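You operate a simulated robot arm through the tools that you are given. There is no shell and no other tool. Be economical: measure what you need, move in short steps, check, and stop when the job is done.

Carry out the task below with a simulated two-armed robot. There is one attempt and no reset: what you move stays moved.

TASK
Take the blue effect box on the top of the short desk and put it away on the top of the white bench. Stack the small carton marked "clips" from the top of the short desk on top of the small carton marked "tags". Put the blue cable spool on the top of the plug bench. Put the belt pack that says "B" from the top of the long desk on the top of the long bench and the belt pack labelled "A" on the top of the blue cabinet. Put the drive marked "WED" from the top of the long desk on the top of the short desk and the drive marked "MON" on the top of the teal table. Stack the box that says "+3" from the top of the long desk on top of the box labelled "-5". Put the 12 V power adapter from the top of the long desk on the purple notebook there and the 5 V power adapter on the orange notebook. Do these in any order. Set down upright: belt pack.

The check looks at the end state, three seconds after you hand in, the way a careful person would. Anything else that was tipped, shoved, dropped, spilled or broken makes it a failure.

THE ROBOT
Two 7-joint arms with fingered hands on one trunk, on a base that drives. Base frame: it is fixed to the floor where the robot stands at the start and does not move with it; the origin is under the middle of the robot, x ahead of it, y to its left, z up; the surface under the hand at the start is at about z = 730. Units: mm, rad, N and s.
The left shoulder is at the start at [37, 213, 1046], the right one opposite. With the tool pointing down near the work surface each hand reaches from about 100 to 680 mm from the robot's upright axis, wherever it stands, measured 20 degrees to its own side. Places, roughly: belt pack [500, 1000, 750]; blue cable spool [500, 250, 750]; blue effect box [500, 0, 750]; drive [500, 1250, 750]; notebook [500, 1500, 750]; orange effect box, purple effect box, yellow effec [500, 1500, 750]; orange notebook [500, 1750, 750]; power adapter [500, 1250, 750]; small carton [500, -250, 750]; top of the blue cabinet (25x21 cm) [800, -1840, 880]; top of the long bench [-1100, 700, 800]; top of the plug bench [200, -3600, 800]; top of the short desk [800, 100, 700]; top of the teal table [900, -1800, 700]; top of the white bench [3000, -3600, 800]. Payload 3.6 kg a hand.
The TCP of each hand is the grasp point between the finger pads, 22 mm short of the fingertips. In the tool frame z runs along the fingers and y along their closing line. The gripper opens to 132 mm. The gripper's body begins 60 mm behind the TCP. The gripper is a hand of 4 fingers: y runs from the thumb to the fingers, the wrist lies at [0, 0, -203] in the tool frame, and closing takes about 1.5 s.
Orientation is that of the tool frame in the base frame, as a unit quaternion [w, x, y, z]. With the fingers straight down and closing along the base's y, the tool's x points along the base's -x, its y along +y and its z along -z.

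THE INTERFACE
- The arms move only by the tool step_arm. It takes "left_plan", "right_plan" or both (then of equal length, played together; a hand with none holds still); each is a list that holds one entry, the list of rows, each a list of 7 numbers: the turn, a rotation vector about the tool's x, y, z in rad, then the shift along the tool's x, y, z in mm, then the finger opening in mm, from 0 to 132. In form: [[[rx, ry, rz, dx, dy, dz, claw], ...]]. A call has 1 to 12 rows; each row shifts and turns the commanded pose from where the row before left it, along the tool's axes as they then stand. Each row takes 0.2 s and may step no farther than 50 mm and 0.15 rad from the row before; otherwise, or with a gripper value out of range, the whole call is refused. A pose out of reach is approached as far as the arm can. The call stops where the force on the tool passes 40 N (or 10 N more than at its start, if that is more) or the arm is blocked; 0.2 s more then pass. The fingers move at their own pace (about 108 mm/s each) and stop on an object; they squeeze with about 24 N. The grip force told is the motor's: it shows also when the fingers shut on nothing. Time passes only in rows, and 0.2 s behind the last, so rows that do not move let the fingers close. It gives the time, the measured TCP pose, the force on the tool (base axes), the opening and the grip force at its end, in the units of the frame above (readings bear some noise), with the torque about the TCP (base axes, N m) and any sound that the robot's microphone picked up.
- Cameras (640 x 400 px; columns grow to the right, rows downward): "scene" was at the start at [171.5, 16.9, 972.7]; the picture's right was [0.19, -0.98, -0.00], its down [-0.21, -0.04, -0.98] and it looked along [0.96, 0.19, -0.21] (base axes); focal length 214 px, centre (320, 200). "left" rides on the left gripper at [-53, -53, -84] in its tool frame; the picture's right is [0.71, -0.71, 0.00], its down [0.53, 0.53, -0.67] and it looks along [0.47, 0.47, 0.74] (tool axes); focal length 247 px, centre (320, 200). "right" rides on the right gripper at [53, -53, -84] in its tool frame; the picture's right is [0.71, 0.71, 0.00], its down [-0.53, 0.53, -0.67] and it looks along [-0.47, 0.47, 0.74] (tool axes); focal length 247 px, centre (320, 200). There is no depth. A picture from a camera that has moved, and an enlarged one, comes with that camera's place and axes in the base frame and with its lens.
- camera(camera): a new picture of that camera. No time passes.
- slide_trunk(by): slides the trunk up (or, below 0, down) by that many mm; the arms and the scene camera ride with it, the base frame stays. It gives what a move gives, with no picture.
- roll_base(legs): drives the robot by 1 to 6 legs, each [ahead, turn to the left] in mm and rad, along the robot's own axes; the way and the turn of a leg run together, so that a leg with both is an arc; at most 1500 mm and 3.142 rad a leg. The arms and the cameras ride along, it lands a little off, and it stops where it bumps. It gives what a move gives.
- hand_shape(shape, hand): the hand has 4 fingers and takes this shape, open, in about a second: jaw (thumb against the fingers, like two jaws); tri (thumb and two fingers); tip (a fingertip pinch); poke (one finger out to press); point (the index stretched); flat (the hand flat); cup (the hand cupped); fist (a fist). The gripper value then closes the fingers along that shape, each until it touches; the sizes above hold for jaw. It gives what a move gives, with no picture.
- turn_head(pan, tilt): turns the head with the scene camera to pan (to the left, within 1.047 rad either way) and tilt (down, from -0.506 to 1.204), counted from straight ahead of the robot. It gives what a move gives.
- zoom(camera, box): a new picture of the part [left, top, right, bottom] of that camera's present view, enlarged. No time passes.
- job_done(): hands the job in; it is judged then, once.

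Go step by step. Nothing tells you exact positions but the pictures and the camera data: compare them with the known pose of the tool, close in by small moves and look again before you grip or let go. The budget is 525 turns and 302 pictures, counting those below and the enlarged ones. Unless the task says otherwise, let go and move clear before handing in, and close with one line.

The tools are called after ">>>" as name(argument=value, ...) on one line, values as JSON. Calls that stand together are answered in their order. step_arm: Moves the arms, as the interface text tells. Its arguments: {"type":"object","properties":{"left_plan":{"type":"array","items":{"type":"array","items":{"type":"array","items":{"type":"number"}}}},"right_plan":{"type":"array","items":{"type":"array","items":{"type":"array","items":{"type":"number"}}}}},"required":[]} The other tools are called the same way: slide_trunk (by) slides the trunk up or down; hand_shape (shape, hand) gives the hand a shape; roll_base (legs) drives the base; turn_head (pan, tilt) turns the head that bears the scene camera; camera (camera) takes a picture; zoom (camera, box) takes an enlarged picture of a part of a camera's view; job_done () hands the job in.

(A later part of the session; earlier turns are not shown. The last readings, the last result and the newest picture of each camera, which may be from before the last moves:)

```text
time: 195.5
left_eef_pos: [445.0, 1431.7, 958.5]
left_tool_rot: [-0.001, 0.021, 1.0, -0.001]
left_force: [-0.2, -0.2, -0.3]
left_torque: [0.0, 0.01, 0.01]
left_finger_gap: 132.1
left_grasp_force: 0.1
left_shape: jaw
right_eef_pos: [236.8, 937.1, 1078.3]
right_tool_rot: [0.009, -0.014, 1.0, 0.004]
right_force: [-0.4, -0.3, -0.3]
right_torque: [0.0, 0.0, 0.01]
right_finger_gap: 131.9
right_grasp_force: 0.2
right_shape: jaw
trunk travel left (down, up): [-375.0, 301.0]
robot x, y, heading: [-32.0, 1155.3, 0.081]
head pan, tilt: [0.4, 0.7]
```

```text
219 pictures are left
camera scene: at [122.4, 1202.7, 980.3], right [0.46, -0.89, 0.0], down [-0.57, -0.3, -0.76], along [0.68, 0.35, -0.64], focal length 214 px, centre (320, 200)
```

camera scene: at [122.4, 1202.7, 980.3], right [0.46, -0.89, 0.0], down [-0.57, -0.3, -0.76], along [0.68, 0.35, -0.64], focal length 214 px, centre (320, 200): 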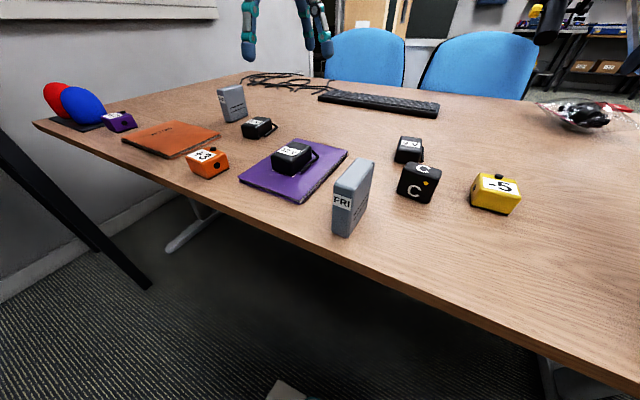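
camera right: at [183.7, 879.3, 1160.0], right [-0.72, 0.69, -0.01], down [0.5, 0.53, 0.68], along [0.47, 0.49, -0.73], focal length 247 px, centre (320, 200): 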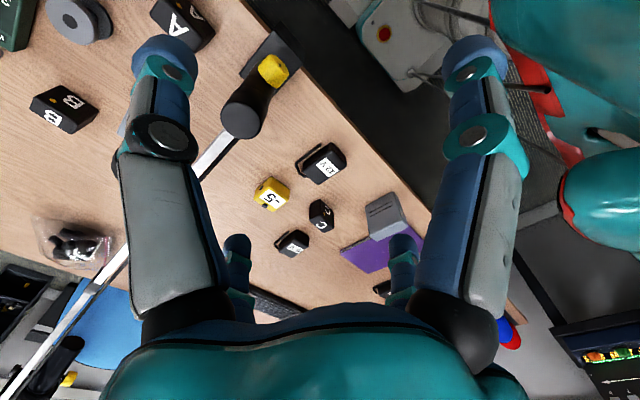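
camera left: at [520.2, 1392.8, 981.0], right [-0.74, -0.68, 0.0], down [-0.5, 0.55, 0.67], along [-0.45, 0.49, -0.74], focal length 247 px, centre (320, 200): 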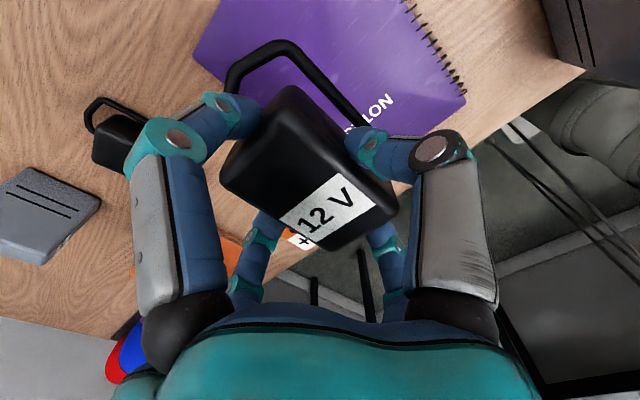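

12 V adapter is on the purple notebook. Next the 5 V adapter near (560,1620); I'll tuck the left arm and reposition to y≈1470.

>>> step_arm(left_plan=[[[0, 0, 0, 29, -20, -22, 132], [0, 0, 0, 29, -20, -22, 132], [0, 0, 0, 29, -20, -22, 132], [0, 0, 0, 29, -20, -22, 132], [0, 0, 0, 29, -20, -22, 132]]])

>>> roll_base(legs=[[-250, 0]])

>>> roll_base(legs=[[0, 0.8]])

>>> roll_base(legs=[[390, 0]])

>>> roll_base(legs=[[0, -0.85]])

>>> turn_head(pan=0.3, tilt=0.6)

>>> camera(camera="scene")

```text
time: 196.7
left_eef_pos: [294.9, 1337.9, 1068.9]
left_tool_rot: [-0.002, 0.021, 1.0, 0.0]
left_force: [-0.1, 0.2, -0.8]
left_torque: [-0.02, 0.02, 0.01]
left_finger_gap: 131.9
left_grasp_force: 0.1
left_shape: jaw
right_eef_pos: [236.6, 936.4, 1077.5]
right_tool_rot: [0.011, -0.013, 1.0, 0.004]
right_force: [-1.4, 0.7, -0.1]
right_torque: [-0.01, -0.01, 0.01]
right_finger_gap: 132.0
right_grasp_force: 0.1
right_shape: jaw
trunk travel left (down, up): [-375.0, 301.0]
robot x, y, heading: [-32.4, 1155.8, 0.079]
head pan, tilt: [0.4, 0.7]
```

```text
time: 198.5
left_eef_pos: [42.1, 1318.0, 1069.1]
left_tool_rot: [0.0, 0.021, 1.0, -0.001]
left_force: [0.4, 0.0, -0.2]
left_torque: [0.03, -0.01, 0.0]
left_finger_gap: 132.0
left_grasp_force: 0.0
left_shape: jaw
right_eef_pos: [-16.8, 915.9, 1078.4]
right_tool_rot: [0.01, -0.013, 1.0, 0.003]
right_force: [-0.4, 1.0, 0.2]
right_torque: [0.0, -0.03, 0.02]
right_finger_gap: 131.8
right_grasp_force: 0.1
right_shape: jaw
trunk travel left (down, up): [-375.0, 301.0]
robot x, y, heading: [-285.9, 1140.2, 0.077]
head pan, tilt: [0.4, 0.7]
```

```text
time: 201.4
left_eef_pos: [-186.3, 1500.8, 1070.7]
left_tool_rot: [0.0, -0.367, 0.93, -0.003]
left_force: [-1.2, 0.5, -1.0]
left_torque: [-0.01, -0.04, 0.02]
left_finger_gap: 132.2
left_grasp_force: 0.1
left_shape: jaw
right_eef_pos: [59.1, 1177.8, 1079.4]
right_tool_rot: [0.009, -0.4, 0.916, 0.005]
right_force: [-0.4, -0.6, -0.1]
right_torque: [-0.03, -0.03, 0.02]
right_finger_gap: 132.0
right_grasp_force: 0.1
right_shape: jaw
trunk travel left (down, up): [-375.0, 301.0]
robot x, y, heading: [-257.4, 1114.0, 0.873]
head pan, tilt: [0.4, 0.7]
stopped in leg 1: the robot was blocked; the commanded pose is now the measured one
```

```text
time: 203.8
left_eef_pos: [71.0, 1799.1, 1070.7]
left_tool_rot: [0.0, -0.364, 0.931, -0.002]
left_force: [-0.1, 0.2, 0.5]
left_torque: [-0.01, 0.02, 0.01]
left_finger_gap: 132.1
left_grasp_force: 0.0
left_shape: jaw
right_eef_pos: [314.5, 1475.1, 1079.4]
right_tool_rot: [0.007, -0.397, 0.918, 0.008]
right_force: [-0.1, -0.1, -0.2]
right_torque: [-0.01, 0.03, 0.02]
right_finger_gap: 131.9
right_grasp_force: 0.0
right_shape: jaw
trunk travel left (down, up): [-375.0, 301.0]
robot x, y, heading: [-4.9, 1416.5, 0.862]
head pan, tilt: [0.4, 0.7]
```

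```text
time: 206.5
left_eef_pos: [332.4, 1617.8, 1072.2]
left_tool_rot: [0.0, 0.04, 0.999, 0.0]
left_force: [-0.8, -0.2, 0.8]
left_torque: [0.02, -0.04, 0.04]
left_finger_gap: 131.9
left_grasp_force: 0.0
left_shape: jaw
right_eef_pos: [259.6, 1218.3, 1082.0]
right_tool_rot: [0.01, 0.004, 1.0, 0.004]
right_force: [-0.3, 0.1, 0.2]
right_torque: [0.02, -0.01, 0.01]
right_finger_gap: 131.9
right_grasp_force: 0.1
right_shape: jaw
trunk travel left (down, up): [-375.0, 301.0]
robot x, y, heading: [0.3, 1453.6, 0.035]
head pan, tilt: [0.4, 0.7]
stopped in leg 1: the robot was blocked; the commanded pose is now the measured one
```

```text
time: 207.2
left_eef_pos: [332.6, 1619.5, 1071.7]
left_tool_rot: [-0.001, 0.039, 0.999, -0.002]
left_force: [0.6, 0.1, 0.1]
left_torque: [0.0, -0.01, 0.01]
left_finger_gap: 132.0
left_grasp_force: 0.1
left_shape: jaw
right_eef_pos: [260.4, 1221.2, 1080.0]
right_tool_rot: [0.01, 0.004, 1.0, 0.002]
right_force: [0.0, 0.2, 0.6]
right_torque: [0.0, -0.03, -0.04]
right_finger_gap: 131.9
right_grasp_force: 0.0
right_shape: jaw
trunk travel left (down, up): [-375.0, 301.0]
robot x, y, heading: [-4.3, 1454.3, 0.036]
head pan, tilt: [0.3, 0.6]
```

```text
218 pictures are left
camera scene: at [160.2, 1485.7, 989.0], right [0.33, -0.94, 0.0], down [-0.53, -0.19, -0.82], along [0.78, 0.27, -0.57], focal length 214 px, centre (320, 200)
```

scene: 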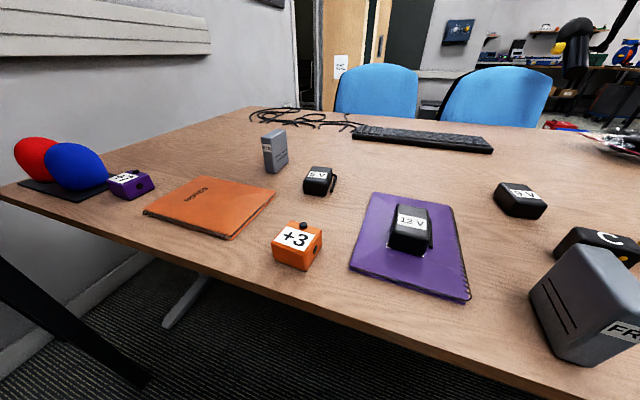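

Good view. The 5 V adapter is near (568,1628). Moving the left hand above it.

>>> step_arm(left_plan=[[[0, 0, 0, -38, 4, 25, 132], [0, 0, 0, -38, 4, 25, 132], [0, 0, 0, -38, 4, 25, 132], [0, 0, 0, -38, 4, 25, 132], [0, 0, 0, -38, 4, 25, 132], [0, 0, 0, -38, 4, 25, 132], [0, 0, 0, 0, 0, 0, 132]]])

>>> camera(camera="left")

```text
time: 208.8
left_eef_pos: [562.4, 1624.5, 923.0]
left_tool_rot: [0.001, 0.04, 0.999, -0.001]
left_force: [0.6, 0.9, -0.1]
left_torque: [-0.02, 0.0, -0.02]
left_finger_gap: 131.9
left_grasp_force: 0.0
left_shape: jaw
right_eef_pos: [259.4, 1221.5, 1080.0]
right_tool_rot: [0.01, 0.004, 1.0, 0.003]
right_force: [0.1, 0.2, 0.0]
right_torque: [0.01, -0.02, 0.01]
right_finger_gap: 132.0
right_grasp_force: 0.1
right_shape: jaw
trunk travel left (down, up): [-375.0, 301.0]
robot x, y, heading: [-4.8, 1452.0, 0.032]
head pan, tilt: [0.3, 0.6]
```

```text
217 pictures are left
camera left: at [611.5, 1566.1, 1006.0], right [-0.76, -0.65, 0.0], down [-0.48, 0.57, 0.67], along [-0.43, 0.51, -0.74], focal length 247 px, centre (320, 200)
```

left: 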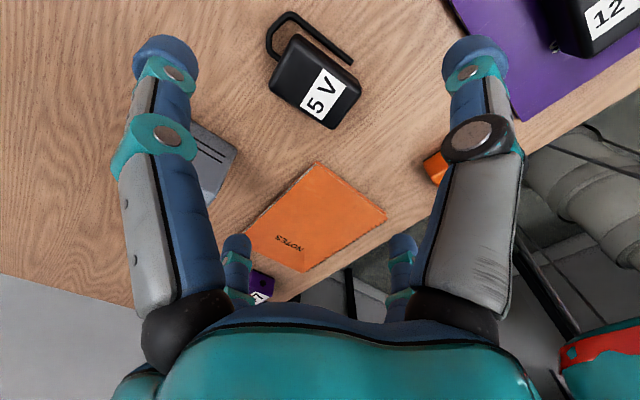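

5 V adapter centred at (567,1626). Squaring, descending and gripping.

>>> step_arm(left_plan=[[[0, 0, -0.09, -4.5, 1.9, 0, 110], [0, 0, 0, 0, 0, 40, 110], [0, 0, 0, 0, 0, 40, 110], [0, 0, 0, 0, 0, 40, 110], [0, 0, 0, 0, 0, 35, 110], [0, 0, 0, 0, 0, 0, 110], [0, 0, 0, 0, 0, 0, 60], [0, 0, 0, 0, 0, 0, 30], [0, 0, 0, 0, 0, 0, 30], [0, 0, 0, 0, 0, 0, 30]]])

>>> camera(camera="left")

>>> zoom(camera="scene", box=[120, 120, 400, 280])

```text
time: 211.0
left_eef_pos: [566.0, 1627.0, 764.3]
left_tool_rot: [-0.001, -0.005, 1.0, -0.001]
left_force: [0.6, -0.3, 0.5]
left_torque: [0.03, 0.02, 0.04]
left_finger_gap: 53.5
left_grasp_force: 24.4
left_shape: jaw
right_eef_pos: [261.0, 1222.0, 1081.5]
right_tool_rot: [0.01, 0.003, 1.0, 0.002]
right_force: [0.9, 0.8, -0.9]
right_torque: [0.04, 0.02, 0.0]
right_finger_gap: 132.1
right_grasp_force: 0.0
right_shape: jaw
trunk travel left (down, up): [-375.0, 301.0]
robot x, y, heading: [-1.0, 1453.5, 0.033]
head pan, tilt: [0.3, 0.6]
```

```text
216 pictures are left
camera left: at [619.4, 1573.4, 847.9], right [-0.7, -0.71, 0.0], down [-0.53, 0.52, 0.67], along [-0.48, 0.47, -0.74], focal length 247 px, centre (320, 200)
```

left: 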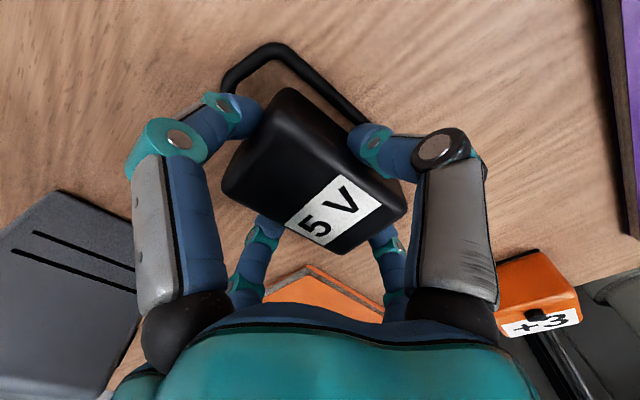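

```text
2.29 times, centred on (260, 200) of scene
camera zoom: at [160.4, 1486.0, 989.0], right [0.33, -0.94, 0.0], down [-0.53, -0.19, -0.82], along [0.78, 0.27, -0.57], focal length 490 px, centre (457, 200)
```

zoom: 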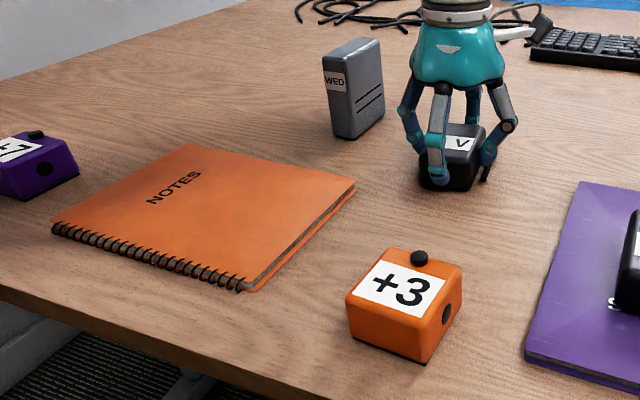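

Gripped. Carrying the 5 V adapter to the orange notebook centre (~(430,1810)).

>>> step_arm(left_plan=[[[0, 0, 0, 0, 0, -30, 30], [0, 0, 0, 0, 0, -50, 30], [0, 0, 0, 0, 0, -40, 30], [0, 0, 0, 23, 30.2, 0, 30], [0, 0, 0, 23, 30.2, 0, 30], [0, 0, 0, 23, 30.2, 0, 30], [0, 0, 0, 23, 30.2, 0, 30], [0, 0, 0, 23, 30.2, 0, 30], [0, 0, 0, 23, 30.2, 0, 30], [0, 0, 0, 0, 0, 40, 30], [0, 0, 0, 0, 0, 40, 30], [0, 0, 0, 0, 0, 12, 30]]])

>>> zoom(camera="scene", box=[100, 120, 380, 280])

>>> camera(camera="left")

```text
time: 213.6
left_eef_pos: [426.2, 1806.5, 794.5]
left_tool_rot: [-0.001, -0.005, 1.0, -0.002]
left_force: [-0.5, 0.0, -1.5]
left_torque: [0.02, -0.02, -0.03]
left_finger_gap: 53.4
left_grasp_force: 23.4
left_shape: jaw
right_eef_pos: [260.5, 1221.3, 1080.6]
right_tool_rot: [0.01, 0.004, 1.0, 0.003]
right_force: [0.9, -0.5, -0.4]
right_torque: [-0.01, 0.01, 0.01]
right_finger_gap: 132.3
right_grasp_force: 0.1
right_shape: jaw
trunk travel left (down, up): [-375.0, 301.0]
robot x, y, heading: [-5.0, 1450.2, 0.028]
head pan, tilt: [0.3, 0.6]
```

```text
2.29 times, centred on (240, 200) of scene
camera zoom: at [160.3, 1486.1, 989.0], right [0.33, -0.94, 0.0], down [-0.53, -0.19, -0.82], along [0.78, 0.27, -0.57], focal length 490 px, centre (503, 200)
```

zoom: 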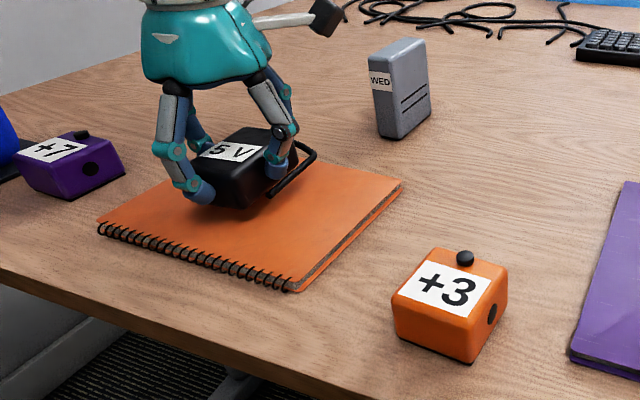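

```text
213 pictures are left
camera left: at [479.5, 1752.8, 878.2], right [-0.7, -0.71, 0.0], down [-0.53, 0.52, 0.67], along [-0.48, 0.47, -0.74], focal length 247 px, centre (320, 200)
```

left: 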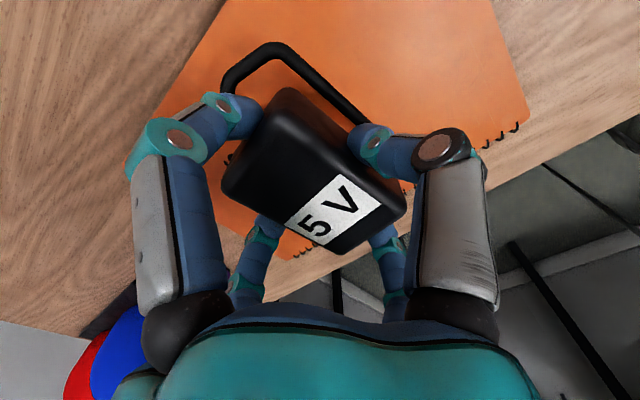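

Over the notebook. Lowering to contact.

>>> step_arm(left_plan=[[[0, 0, 0, 0, -8, 8, 30], [0, 0, 0, 0, 0, 5, 30], [0, 0, 0, 0, 0, 2, 30], [0, 0, 0, 0, 0, 2, 30], [0, 0, 0, 0, 0, 1.5, 30], [0, 0, 0, 0, 0, 0, 30]]])

```text
time: 215.0
left_eef_pos: [426.0, 1798.9, 776.9]
left_tool_rot: [0.001, -0.005, 1.0, -0.001]
left_force: [0.8, 1.2, 6.6]
left_torque: [-0.03, 0.02, 0.01]
left_finger_gap: 53.3
left_grasp_force: 24.1
left_shape: jaw
right_eef_pos: [258.9, 1222.8, 1081.7]
right_tool_rot: [0.011, 0.004, 1.0, 0.003]
right_force: [1.2, 0.1, 0.4]
right_torque: [-0.06, -0.04, -0.01]
right_finger_gap: 132.0
right_grasp_force: 0.0
right_shape: jaw
trunk travel left (down, up): [-375.0, 301.0]
robot x, y, heading: [-6.8, 1455.3, 0.035]
head pan, tilt: [0.3, 0.6]
```

>>> step_arm(left_plan=[[[0, 0, 0, 0, 0, 0, 70], [0, 0, 0, 0, 0, 0, 90], [0, 0, 0, 0, 0, 0, 90], [0, 0, 0, 0, 0, -30, 90], [0, 0, 0, 0, 0, -50, 90], [0, 0, 0, 0, 0, -50, 90], [0, 0, 0, 0, 0, -30, 132], [0, 0, 0, 0, 0, 0, 132]]])

>>> camera(camera="scene")

```text
time: 216.8
left_eef_pos: [425.8, 1797.9, 937.7]
left_tool_rot: [-0.001, -0.005, 1.0, -0.001]
left_force: [0.8, 0.1, 0.1]
left_torque: [0.01, 0.04, -0.01]
left_finger_gap: 132.0
left_grasp_force: 0.0
left_shape: jaw
right_eef_pos: [259.2, 1221.5, 1080.8]
right_tool_rot: [0.01, 0.004, 1.0, 0.002]
right_force: [-0.7, 0.7, -0.1]
right_torque: [-0.01, 0.04, -0.01]
right_finger_gap: 132.1
right_grasp_force: 0.1
right_shape: jaw
trunk travel left (down, up): [-375.0, 301.0]
robot x, y, heading: [-3.3, 1455.7, 0.034]
head pan, tilt: [0.3, 0.6]
```

```text
212 pictures are left
camera scene: at [160.1, 1486.0, 989.0], right [0.33, -0.94, 0.0], down [-0.53, -0.19, -0.82], along [0.78, 0.27, -0.57], focal length 214 px, centre (320, 200)
```

scene: 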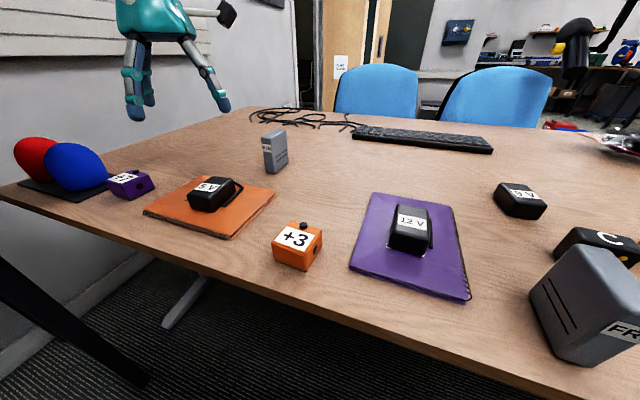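

Both adapters are on their notebooks. Now the orange "+3" box near (370,1599): move the left hand over it.

>>> step_arm(left_plan=[[[0, 0, 0, 10, -39.6, 0, 132], [0, 0, 0, 10, -39.6, 0, 132], [0, 0, 0, 10, -39.6, 0, 132], [0, 0, 0, 10, -39.6, 0, 132], [0, 0, 0, 10, -39.6, 10, 132], [0, 0, 0, 0, 0, 0, 132]]])

>>> camera(camera="left")

```text
time: 218.2
left_eef_pos: [379.8, 1601.2, 927.0]
left_tool_rot: [-0.001, -0.006, 1.0, 0.0]
left_force: [-0.4, -0.1, 0.2]
left_torque: [-0.06, -0.03, 0.01]
left_finger_gap: 131.8
left_grasp_force: 0.1
left_shape: jaw
right_eef_pos: [259.6, 1221.7, 1080.7]
right_tool_rot: [0.01, 0.005, 1.0, 0.003]
right_force: [0.7, -0.1, 0.2]
right_torque: [0.0, 0.01, 0.02]
right_finger_gap: 131.7
right_grasp_force: 0.0
right_shape: jaw
trunk travel left (down, up): [-375.0, 301.0]
robot x, y, heading: [1.4, 1454.5, 0.035]
head pan, tilt: [0.3, 0.6]
```

```text
211 pictures are left
camera left: at [432.5, 1546.5, 1009.9], right [-0.7, -0.71, 0.0], down [-0.53, 0.52, 0.67], along [-0.48, 0.47, -0.74], focal length 247 px, centre (320, 200)
```

left: 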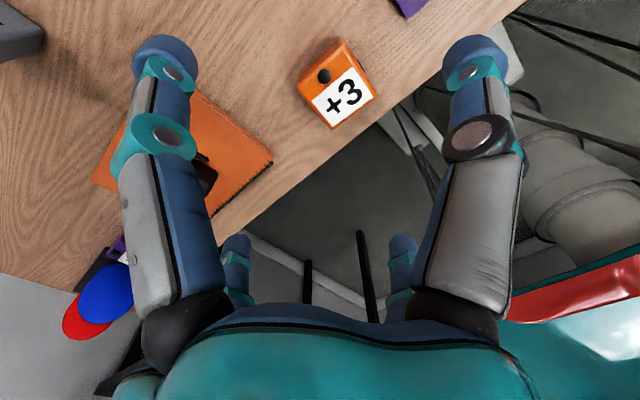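

Box centre ≈(367,1589). Descend partway with reduced opening and look again.

>>> step_arm(left_plan=[[[0, 0, 0.05, 13, -12, 0, 100], [0, 0, 0, 0, 0, 40, 100], [0, 0, 0, 0, 0, 40, 100], [0, 0, 0, 0, 0, 30, 100], [0, 0, 0, 0, 0, 0, 100]]])

>>> camera(camera="left")

```text
time: 219.4
left_eef_pos: [365.8, 1588.4, 816.6]
left_tool_rot: [0.0, 0.02, 1.0, -0.002]
left_force: [0.1, -0.4, 0.1]
left_torque: [0.01, 0.01, 0.01]
left_finger_gap: 100.3
left_grasp_force: 0.0
left_shape: jaw
right_eef_pos: [259.1, 1222.7, 1081.1]
right_tool_rot: [0.01, 0.005, 1.0, 0.002]
right_force: [-0.2, -0.5, 1.0]
right_torque: [0.01, 0.01, 0.01]
right_finger_gap: 132.1
right_grasp_force: 0.1
right_shape: jaw
trunk travel left (down, up): [-375.0, 301.0]
robot x, y, heading: [-1.2, 1453.3, 0.036]
head pan, tilt: [0.3, 0.6]
```

```text
210 pictures are left
camera left: at [417.0, 1532.0, 900.0], right [-0.73, -0.68, 0.0], down [-0.5, 0.55, 0.67], along [-0.45, 0.49, -0.74], focal length 247 px, centre (320, 200)
```

left: 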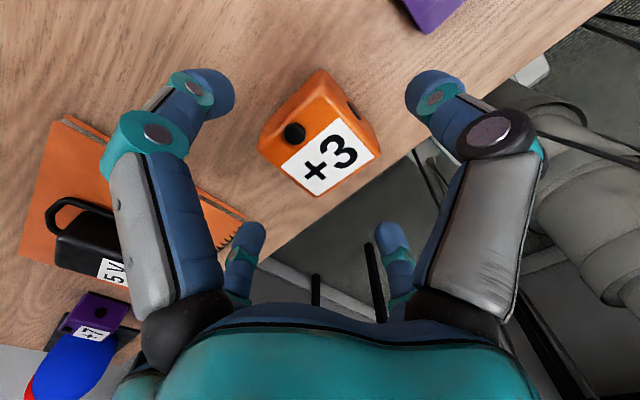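

Aligned to about 2 mm. Final descend and grip.

>>> step_arm(left_plan=[[[0, 0, 0.055, -2.3, -2.3, 20, 90], [0, 0, 0, 0, 0, 36, 90], [0, 0, 0, 0, 0, 0, 60], [0, 0, 0, 0, 0, 0, 30], [0, 0, 0, 0, 0, 0, 30], [0, 0, 0, 0, 0, 0, 30]]])

>>> camera(camera="left")

```text
time: 220.8
left_eef_pos: [367.5, 1585.2, 761.6]
left_tool_rot: [-0.001, 0.047, 0.999, -0.001]
left_force: [-0.5, 0.7, -0.1]
left_torque: [0.02, -0.01, -0.01]
left_finger_gap: 49.9
left_grasp_force: 24.3
left_shape: jaw
right_eef_pos: [260.3, 1221.7, 1080.6]
right_tool_rot: [0.01, 0.005, 1.0, 0.002]
right_force: [-0.2, 1.1, -0.2]
right_torque: [-0.03, 0.02, 0.01]
right_finger_gap: 132.1
right_grasp_force: 0.0
right_shape: jaw
trunk travel left (down, up): [-375.0, 301.0]
robot x, y, heading: [-1.1, 1454.1, 0.036]
head pan, tilt: [0.3, 0.6]
```

```text
209 pictures are left
camera left: at [415.6, 1526.8, 844.9], right [-0.77, -0.64, 0.0], down [-0.47, 0.57, 0.67], along [-0.43, 0.51, -0.74], focal length 247 px, centre (320, 200)
```

left: 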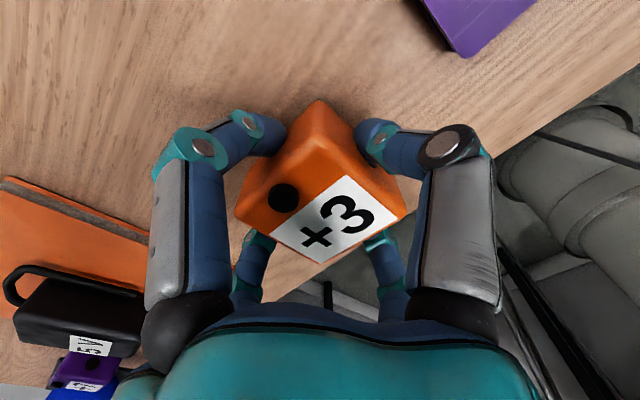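

Gripped (50 mm). Lifting high, tucking, and repositioning to y≈1085 in front of the yellow box.

>>> step_arm(left_plan=[[[0, 0, 0, 0, 0, -30, 30], [0, 0, 0, 0, 0, -50, 30], [0, 0, 0, 0, 0, -50, 30], [0, 0, 0, 0, 0, -50, 30], [0, 0, 0, 0, 0, -50, 30], [0, 0, 0, 0, 0, -50, 30], [0, 0, 0, 0, 0, -40, 30], [0, 0, 0, 20, 20, 0, 30], [0, 0, 0, 20, 20, 0, 30]]])

>>> roll_base(legs=[[-250, 0]])

>>> roll_base(legs=[[0, -1.0]])

>>> roll_base(legs=[[410, 0]])

```text
time: 222.8
left_eef_pos: [331.9, 1629.3, 1081.5]
left_tool_rot: [0.0, 0.047, 0.999, -0.001]
left_force: [-0.3, 0.3, -1.5]
left_torque: [-0.01, 0.0, -0.02]
left_finger_gap: 50.1
left_grasp_force: 24.3
left_shape: jaw
right_eef_pos: [259.2, 1221.0, 1082.8]
right_tool_rot: [0.01, 0.005, 1.0, 0.002]
right_force: [0.5, -0.6, -0.2]
right_torque: [0.0, 0.0, 0.0]
right_finger_gap: 132.0
right_grasp_force: 0.1
right_shape: jaw
trunk travel left (down, up): [-375.0, 301.0]
robot x, y, heading: [-1.9, 1451.1, 0.034]
head pan, tilt: [0.3, 0.6]
```

```text
time: 224.6
left_eef_pos: [82.8, 1621.0, 1082.9]
left_tool_rot: [-0.001, 0.046, 0.999, -0.001]
left_force: [0.3, -0.7, -1.5]
left_torque: [-0.01, -0.05, 0.01]
left_finger_gap: 50.1
left_grasp_force: 24.2
left_shape: jaw
right_eef_pos: [12.6, 1212.6, 1081.2]
right_tool_rot: [0.01, 0.003, 1.0, 0.002]
right_force: [1.1, 0.1, -0.7]
right_torque: [-0.01, -0.02, 0.01]
right_finger_gap: 132.1
right_grasp_force: 0.0
right_shape: jaw
trunk travel left (down, up): [-375.0, 301.0]
robot x, y, heading: [-245.9, 1447.2, 0.038]
head pan, tilt: [0.3, 0.6]
```

```text
time: 227.0
left_eef_pos: [110.0, 1328.0, 1082.9]
left_tool_rot: [0.0, 0.435, 0.901, 0.0]
left_force: [0.0, -0.5, -1.5]
left_torque: [0.01, 0.02, -0.01]
left_finger_gap: 49.8
left_grasp_force: 24.0
left_shape: jaw
right_eef_pos: [-234.7, 1094.9, 1081.4]
right_tool_rot: [0.01, 0.396, 0.918, -0.002]
right_force: [0.2, 0.6, -0.5]
right_torque: [0.03, 0.0, -0.02]
right_finger_gap: 132.1
right_grasp_force: 0.0
right_shape: jaw
trunk travel left (down, up): [-375.0, 301.0]
robot x, y, heading: [-226.9, 1472.2, -0.791]
head pan, tilt: [0.3, 0.6]
stopped in leg 1: the robot was blocked; the commanded pose is now the measured one
```

```text
time: 229.5
left_eef_pos: [397.3, 1036.7, 1083.1]
left_tool_rot: [-0.001, 0.435, 0.9, 0.0]
left_force: [0.5, -0.2, -1.6]
left_torque: [-0.01, 0.01, 0.02]
left_finger_gap: 50.0
left_grasp_force: 23.5
left_shape: jaw
right_eef_pos: [51.2, 806.5, 1082.0]
right_tool_rot: [0.011, 0.395, 0.919, -0.002]
right_force: [0.0, 0.3, -0.2]
right_torque: [0.02, 0.01, 0.0]
right_finger_gap: 131.7
right_grasp_force: 0.0
right_shape: jaw
trunk travel left (down, up): [-375.0, 301.0]
robot x, y, heading: [57.7, 1180.3, -0.794]
head pan, tilt: [0.3, 0.6]
```

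The robot faces -0.79 rad, with the yellow box comfortably front-left. I'll view it with the head camera.

>>> turn_head(pan=0.6, tilt=0.6)

>>> camera(camera="scene")

>>> zoom(camera="scene", box=[240, 130, 400, 230])

```text
time: 230.3
left_eef_pos: [395.6, 1038.5, 1083.8]
left_tool_rot: [0.0, 0.434, 0.901, 0.0]
left_force: [0.4, 0.3, -1.9]
left_torque: [-0.02, -0.03, -0.01]
left_finger_gap: 49.8
left_grasp_force: 24.3
left_shape: jaw
right_eef_pos: [50.7, 806.4, 1082.4]
right_tool_rot: [0.012, 0.395, 0.918, -0.002]
right_force: [0.0, 0.3, -0.7]
right_torque: [0.01, 0.02, 0.0]
right_finger_gap: 131.9
right_grasp_force: 0.1
right_shape: jaw
trunk travel left (down, up): [-375.0, 301.0]
robot x, y, heading: [62.0, 1182.5, -0.791]
head pan, tilt: [0.6, 0.6]
```

```text
208 pictures are left
camera scene: at [201.1, 1109.5, 989.0], right [-0.19, -0.98, 0.0], down [-0.55, 0.11, -0.82], along [0.81, -0.16, -0.57], focal length 214 px, centre (320, 200)
```

scene: 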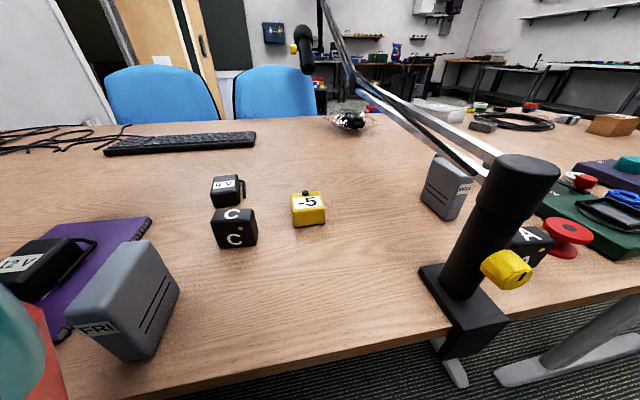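

```text
4.00 times, centred on (320, 180) of scene
camera zoom: at [201.1, 1109.5, 989.0], right [-0.19, -0.98, 0.0], down [-0.55, 0.11, -0.82], along [0.81, -0.16, -0.57], focal length 858 px, centre (320, 280)
```

zoom: 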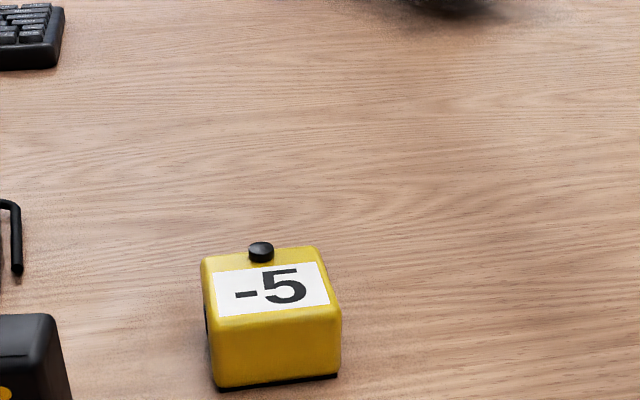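

Yellow box: x 495–545, y 1044–1100, top z≈770, with a knob at its back edge (x≈533–545). I'll set the orange box shifted forward so it clears the knob: target (503,1072).

>>> step_arm(left_plan=[[[0, 0, -0.149, 0, 0, 0, 30], [0, 0, -0.149, 0, 0, 0, 30], [0, 0, -0.149, 0, 0, 0, 30], [0, 0, -0.149, 0, 0, 0, 30], [0, 0, -0.149, 0, 0, 0, 30], [0, 0, -0.149, 0, 0, 0, 30], [0, 0, 0, -22, 6.7, 40, 30], [0, 0, 0, -22, 6.7, 40, 30], [0, 0, 0, -22, 6.7, 40, 30], [0, 0, 0, -22, 6.7, 40, 30], [0, 0, 0, -20, 6.7, 40, 30], [0, 0, 0, 0, 0, 20, 30]]])

>>> zoom(camera="scene", box=[220, 110, 420, 250])

>>> camera(camera="left")

```text
time: 232.9
left_eef_pos: [504.4, 1069.6, 863.7]
left_tool_rot: [0.0, 0.004, 1.0, -0.001]
left_force: [-0.3, -0.8, -1.3]
left_torque: [-0.02, -0.02, 0.02]
left_finger_gap: 49.8
left_grasp_force: 24.3
left_shape: jaw
right_eef_pos: [51.9, 807.0, 1083.2]
right_tool_rot: [0.01, 0.396, 0.918, -0.002]
right_force: [-0.7, -0.1, -0.1]
right_torque: [0.01, -0.03, 0.04]
right_finger_gap: 131.7
right_grasp_force: 0.0
right_shape: jaw
trunk travel left (down, up): [-375.0, 301.0]
robot x, y, heading: [54.6, 1184.3, -0.794]
head pan, tilt: [0.6, 0.6]
```

```text
2.86 times, centred on (320, 180) of scene
camera zoom: at [201.1, 1109.7, 989.0], right [-0.19, -0.98, 0.0], down [-0.55, 0.11, -0.82], along [0.81, -0.16, -0.57], focal length 613 px, centre (320, 257)
```

zoom: 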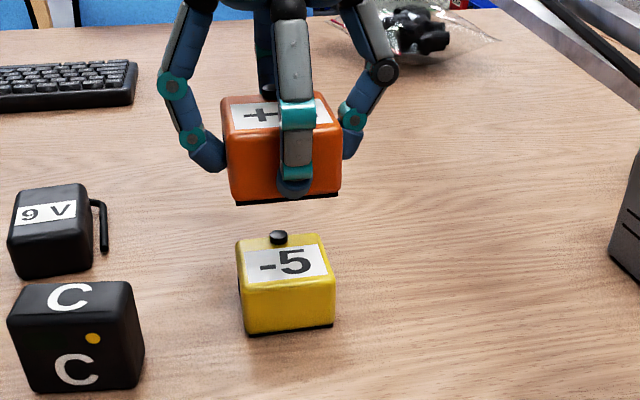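

```text
205 pictures are left
camera left: at [556.7, 1014.7, 946.9], right [-0.71, -0.7, 0.0], down [-0.52, 0.53, 0.67], along [-0.47, 0.47, -0.74], focal length 247 px, centre (320, 200)
```

left: 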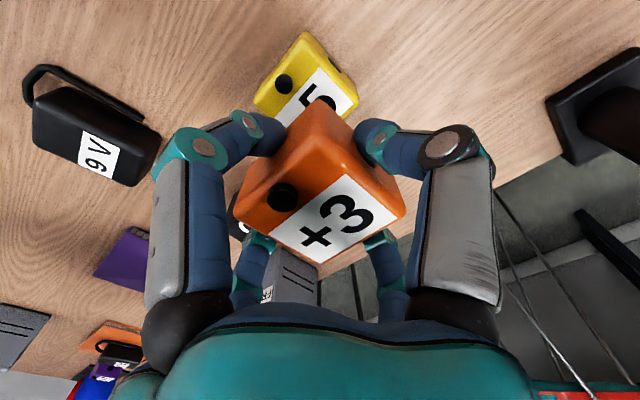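

Orange box edges align with the yellow's in y; front edge x≈482 as intended. Lowering.

>>> step_arm(left_plan=[[[0, 0, 0, 2.5, 0, 30, 30], [0, 0, 0, 0, 0, 22, 30], [0, 0, 0, 0, 0, 0, 30]]])

>>> zoom(camera="scene", box=[260, 140, 380, 240])

>>> camera(camera="left")

```text
time: 233.7
left_eef_pos: [502.7, 1069.3, 809.8]
left_tool_rot: [-0.001, 0.003, 1.0, 0.0]
left_force: [-0.2, 0.2, -1.7]
left_torque: [-0.01, 0.0, -0.01]
left_finger_gap: 50.0
left_grasp_force: 24.4
left_shape: jaw
right_eef_pos: [51.4, 806.8, 1081.8]
right_tool_rot: [0.011, 0.395, 0.919, -0.002]
right_force: [-0.2, 0.4, -0.5]
right_torque: [-0.02, 0.0, -0.05]
right_finger_gap: 131.7
right_grasp_force: 0.0
right_shape: jaw
trunk travel left (down, up): [-375.0, 301.0]
robot x, y, heading: [58.1, 1184.1, -0.794]
head pan, tilt: [0.6, 0.6]
```

```text
4.00 times, centred on (320, 190) of scene
camera zoom: at [201.1, 1109.7, 989.1], right [-0.19, -0.98, 0.0], down [-0.55, 0.11, -0.82], along [0.81, -0.16, -0.57], focal length 858 px, centre (320, 240)
```

zoom: 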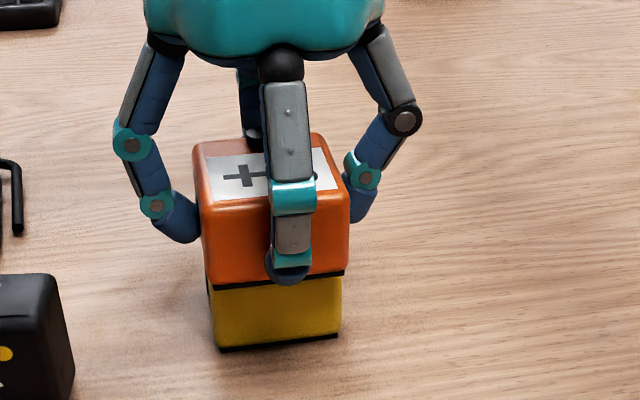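

```text
203 pictures are left
camera left: at [553.9, 1014.9, 892.6], right [-0.71, -0.7, 0.0], down [-0.52, 0.53, 0.67], along [-0.47, 0.47, -0.74], focal length 247 px, centre (320, 200)
```

left: 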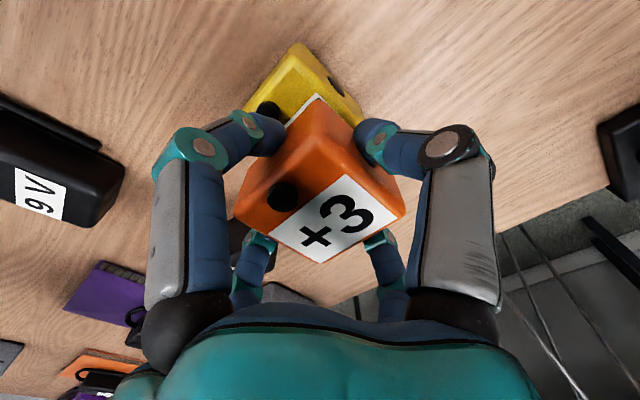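

Lowering in 2 mm steps to contact.

>>> step_arm(left_plan=[[[0, 0, 0, 0, 0, 3, 30], [0, 0, 0, 0, 0, 2, 30], [0, 0, 0, 0, 0, 2, 30], [0, 0, 0, 0, 0, 0, 30]]])

>>> zoom(camera="scene", box=[260, 140, 380, 240])

```text
time: 234.7
left_eef_pos: [501.4, 1069.6, 802.5]
left_tool_rot: [0.0, 0.002, 1.0, 0.0]
left_force: [-0.2, -0.4, -1.0]
left_torque: [-0.03, 0.01, 0.02]
left_finger_gap: 49.8
left_grasp_force: 24.2
left_shape: jaw
right_eef_pos: [50.6, 806.5, 1082.8]
right_tool_rot: [0.011, 0.396, 0.918, -0.002]
right_force: [-1.0, 0.4, 0.2]
right_torque: [0.02, 0.02, 0.01]
right_finger_gap: 132.2
right_grasp_force: 0.1
right_shape: jaw
trunk travel left (down, up): [-375.0, 301.0]
robot x, y, heading: [57.9, 1181.2, -0.795]
head pan, tilt: [0.6, 0.6]
```

```text
4.00 times, centred on (320, 190) of scene
camera zoom: at [201.1, 1109.7, 989.0], right [-0.19, -0.98, 0.0], down [-0.55, 0.11, -0.82], along [0.81, -0.16, -0.57], focal length 858 px, centre (320, 240)
```

zoom: 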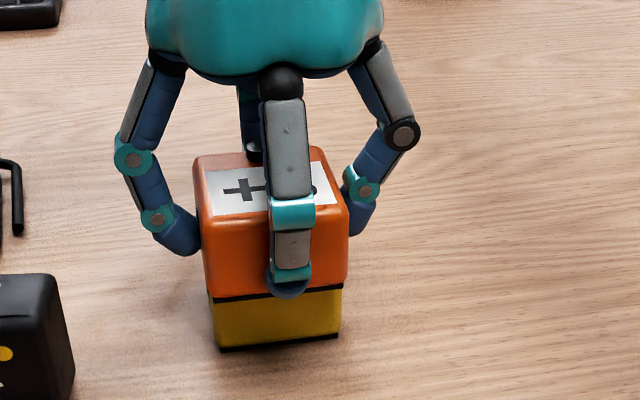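

>>> step_arm(left_plan=[[[0, 0, 0, 0, 0, 1.5, 30], [0, 0, 0, 0, 0, 1.5, 30], [0, 0, 0, 0, 0, 0, 30]]])

```text
time: 235.5
left_eef_pos: [501.9, 1070.1, 801.2]
left_tool_rot: [-0.001, 0.002, 1.0, 0.0]
left_force: [0.5, 1.4, 0.6]
left_torque: [-0.06, 0.0, -0.06]
left_finger_gap: 49.9
left_grasp_force: 23.5
left_shape: jaw
right_eef_pos: [50.3, 806.5, 1081.8]
right_tool_rot: [0.012, 0.396, 0.918, -0.002]
right_force: [-0.5, -0.8, -0.2]
right_torque: [0.0, 0.03, 0.03]
right_finger_gap: 132.4
right_grasp_force: 0.0
right_shape: jaw
trunk travel left (down, up): [-375.0, 301.0]
robot x, y, heading: [56.7, 1180.0, -0.792]
head pan, tilt: [0.6, 0.6]
```

Just touching; one more small step then check.

>>> step_arm(left_plan=[[[0, 0, 0, 0, 0, 1.5, 30], [0, 0, 0, 0, 0, 0, 30]]])

>>> zoom(camera="scene", box=[260, 140, 380, 240])

```text
time: 236.1
left_eef_pos: [500.7, 1069.8, 801.1]
left_tool_rot: [-0.001, 0.002, 1.0, -0.001]
left_force: [0.4, -0.1, 7.8]
left_torque: [-0.03, 0.01, 0.01]
left_finger_gap: 50.0
left_grasp_force: 24.3
left_shape: jaw
right_eef_pos: [50.7, 807.2, 1083.2]
right_tool_rot: [0.011, 0.396, 0.918, -0.002]
right_force: [0.3, -0.2, 0.3]
right_torque: [-0.01, -0.01, 0.05]
right_finger_gap: 132.2
right_grasp_force: 0.0
right_shape: jaw
trunk travel left (down, up): [-375.0, 301.0]
robot x, y, heading: [54.9, 1180.5, -0.796]
head pan, tilt: [0.6, 0.6]
```

```text
4.00 times, centred on (320, 190) of scene
camera zoom: at [200.6, 1109.9, 989.2], right [-0.19, -0.98, 0.0], down [-0.55, 0.11, -0.82], along [0.81, -0.16, -0.57], focal length 858 px, centre (320, 240)
```

zoom: 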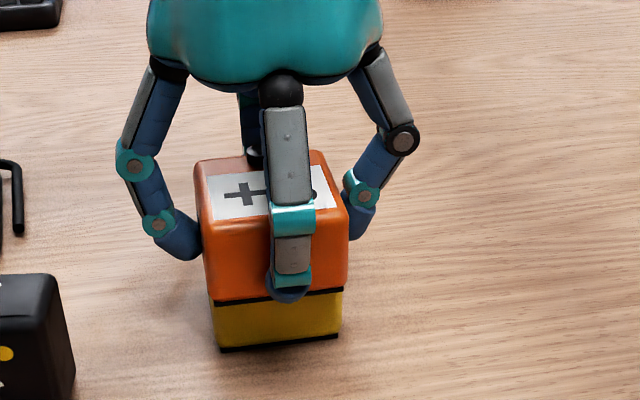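

Resting flat (7.8 N, no torque). Opening a little and lifting straight up.

>>> step_arm(left_plan=[[[0, 0, 0, 0, 0, -0.5, 56], [0, 0, 0, 0, 0, 0, 60], [0, 0, 0, 0, 0, 0, 60], [0, 0, 0, 0, 0, -20, 62], [0, 0, 0, 0, 0, -40, 70], [0, 0, 0, 0, 0, -50, 132], [0, 0, 0, 0, 0, -50, 132], [0, 0, 0, 0, 0, -50, 132], [0, 0, 0, 0, 0, -50, 132], [0, 0, 0, 0, 0, 0, 132]]])

>>> zoom(camera="scene", box=[220, 120, 420, 250])

>>> camera(camera="left")

```text
time: 238.3
left_eef_pos: [501.4, 1070.4, 1060.3]
left_tool_rot: [-0.001, 0.003, 1.0, 0.0]
left_force: [-0.2, 0.1, -0.3]
left_torque: [-0.01, 0.0, 0.03]
left_finger_gap: 131.9
left_grasp_force: 0.1
left_shape: jaw
right_eef_pos: [51.6, 806.0, 1082.5]
right_tool_rot: [0.011, 0.396, 0.918, -0.002]
right_force: [-0.3, 0.5, 0.3]
right_torque: [-0.01, 0.01, -0.02]
right_finger_gap: 132.0
right_grasp_force: 0.0
right_shape: jaw
trunk travel left (down, up): [-375.0, 301.0]
robot x, y, heading: [56.1, 1181.0, -0.794]
head pan, tilt: [0.6, 0.6]
```

```text
3.08 times, centred on (320, 185) of scene
camera zoom: at [201.2, 1109.7, 989.0], right [-0.19, -0.98, 0.0], down [-0.55, 0.11, -0.82], along [0.81, -0.16, -0.57], focal length 660 px, centre (320, 246)
```

zoom: 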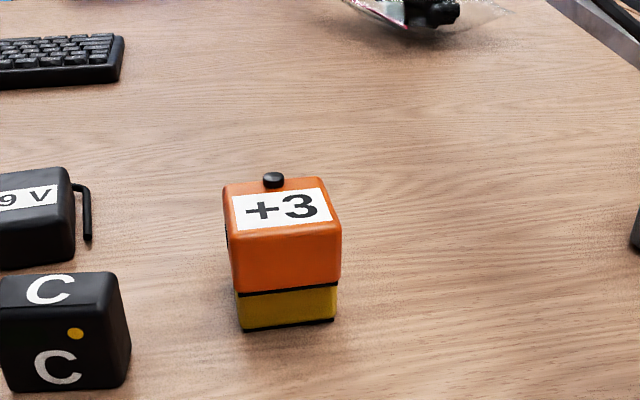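

```text
199 pictures are left
camera left: at [554.5, 1015.6, 1143.5], right [-0.71, -0.7, 0.0], down [-0.52, 0.53, 0.67], along [-0.47, 0.47, -0.74], focal length 247 px, centre (320, 200)
```

left: 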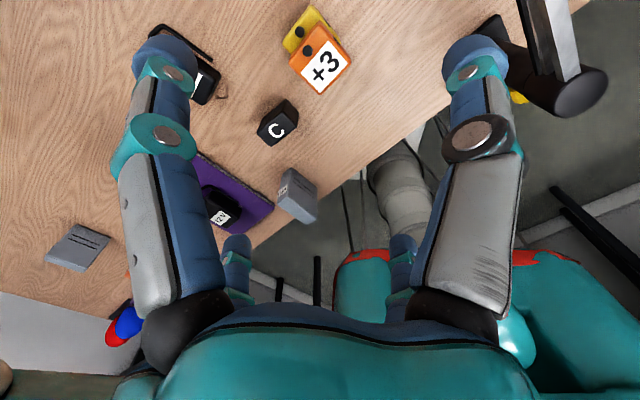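

Stack is stable. Next use the right hand for B, from a stance straddling the mic arm at y≈920. Repositioning: straighten, back off, angle, forward, straighten.

>>> roll_base(legs=[[0, 0.75]])

>>> roll_base(legs=[[-300, 0]])

>>> roll_base(legs=[[0, -0.78]])

>>> roll_base(legs=[[340, 0]])

```text
time: 241.0
left_eef_pos: [462.0, 1402.6, 1060.1]
left_tool_rot: [-0.001, -0.362, 0.932, -0.002]
left_force: [-0.5, 1.1, 0.1]
left_torque: [-0.03, 0.03, 0.0]
left_finger_gap: 132.1
left_grasp_force: 0.1
left_shape: jaw
right_eef_pos: [311.0, 902.4, 1085.0]
right_tool_rot: [0.011, 0.034, 0.999, 0.001]
right_force: [-0.8, 0.3, 0.2]
right_torque: [-0.01, 0.0, 0.01]
right_finger_gap: 132.1
right_grasp_force: 0.1
right_shape: jaw
trunk travel left (down, up): [-375.0, 301.0]
robot x, y, heading: [58.8, 1149.1, -0.058]
head pan, tilt: [0.6, 0.6]
stopped in leg 1: the robot was blocked; the commanded pose is now the measured one
```

```text
time: 243.0
left_eef_pos: [163.5, 1419.7, 1062.4]
left_tool_rot: [0.0, -0.361, 0.932, -0.002]
left_force: [-0.1, -0.2, 0.2]
left_torque: [0.03, 0.02, 0.01]
left_finger_gap: 132.1
left_grasp_force: 0.1
left_shape: jaw
right_eef_pos: [12.3, 916.8, 1084.0]
right_tool_rot: [0.011, 0.035, 0.999, 0.002]
right_force: [0.3, 0.0, -0.2]
right_torque: [0.0, 0.0, 0.02]
right_finger_gap: 132.0
right_grasp_force: 0.1
right_shape: jaw
trunk travel left (down, up): [-375.0, 301.0]
robot x, y, heading: [-238.4, 1167.8, -0.062]
head pan, tilt: [0.6, 0.6]
```

```text
time: 245.5
left_eef_pos: [226.5, 1064.6, 1060.9]
left_tool_rot: [0.0, 0.017, 1.0, -0.001]
left_force: [-0.3, 0.2, -0.5]
left_torque: [0.04, 0.0, 0.01]
left_finger_gap: 132.1
left_grasp_force: 0.1
left_shape: jaw
right_eef_pos: [-231.3, 813.1, 1084.8]
right_tool_rot: [0.01, 0.409, 0.912, -0.003]
right_force: [0.3, 0.1, -0.2]
right_torque: [-0.02, 0.02, 0.01]
right_finger_gap: 131.9
right_grasp_force: 0.1
right_shape: jaw
trunk travel left (down, up): [-375.0, 301.0]
robot x, y, heading: [-212.0, 1189.1, -0.823]
head pan, tilt: [0.6, 0.6]
```

```text
time: 247.7
left_eef_pos: [454.1, 810.5, 1061.9]
left_tool_rot: [-0.001, 0.022, 1.0, 0.0]
left_force: [-0.7, -0.3, 0.7]
left_torque: [0.01, 0.02, -0.01]
left_finger_gap: 132.2
left_grasp_force: 0.1
left_shape: jaw
right_eef_pos: [-6.1, 563.7, 1084.7]
right_tool_rot: [0.01, 0.414, 0.91, -0.003]
right_force: [-0.1, -0.6, 0.5]
right_torque: [0.0, 0.03, -0.03]
right_finger_gap: 132.0
right_grasp_force: 0.1
right_shape: jaw
trunk travel left (down, up): [-375.0, 301.0]
robot x, y, heading: [12.8, 933.9, -0.833]
head pan, tilt: [0.6, 0.6]
```

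Turning back to face the desk.

>>> roll_base(legs=[[0, 0.8]])

>>> turn_head(pan=-0.4, tilt=0.6)

>>> camera(camera="scene")

```text
time: 250.3
left_eef_pos: [417.2, 1161.2, 1064.1]
left_tool_rot: [-0.001, -0.363, 0.932, -0.002]
left_force: [1.0, 0.6, 0.0]
left_torque: [0.0, 0.01, -0.03]
left_finger_gap: 131.9
left_grasp_force: 0.0
left_shape: jaw
right_eef_pos: [268.1, 661.6, 1086.2]
right_tool_rot: [0.01, 0.033, 0.999, 0.001]
right_force: [0.0, -0.6, -0.1]
right_torque: [-0.05, 0.03, 0.0]
right_finger_gap: 131.9
right_grasp_force: 0.1
right_shape: jaw
trunk travel left (down, up): [-375.0, 301.0]
robot x, y, heading: [14.3, 901.8, -0.049]
head pan, tilt: [0.6, 0.6]
stopped in leg 1: the robot was blocked; the commanded pose is now the measured one
```

```text
time: 251.6
left_eef_pos: [418.2, 1160.0, 1063.7]
left_tool_rot: [0.0, -0.363, 0.932, 0.0]
left_force: [0.6, -0.3, -0.1]
left_torque: [0.02, 0.0, 0.02]
left_finger_gap: 131.8
left_grasp_force: 0.1
left_shape: jaw
right_eef_pos: [267.5, 659.8, 1085.5]
right_tool_rot: [0.011, 0.034, 0.999, 0.002]
right_force: [-1.1, -0.8, -0.9]
right_torque: [-0.01, 0.02, -0.01]
right_finger_gap: 132.0
right_grasp_force: 0.1
right_shape: jaw
trunk travel left (down, up): [-375.0, 301.0]
robot x, y, heading: [17.9, 899.6, -0.048]
head pan, tilt: [-0.4, 0.6]
```

```text
198 pictures are left
camera scene: at [174.7, 860.5, 989.0], right [-0.43, -0.9, 0.0], down [-0.51, 0.24, -0.82], along [0.74, -0.36, -0.57], focal length 214 px, centre (320, 200)
```

scene: 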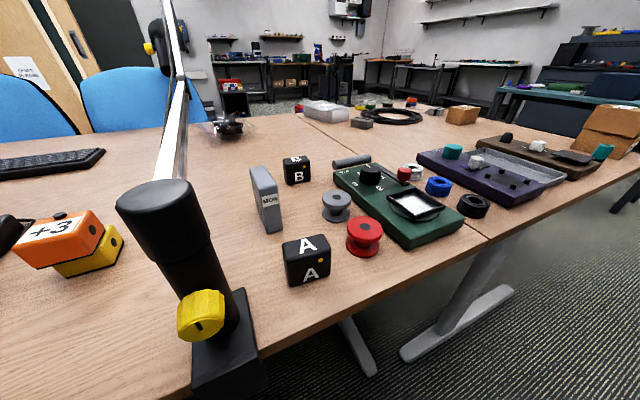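

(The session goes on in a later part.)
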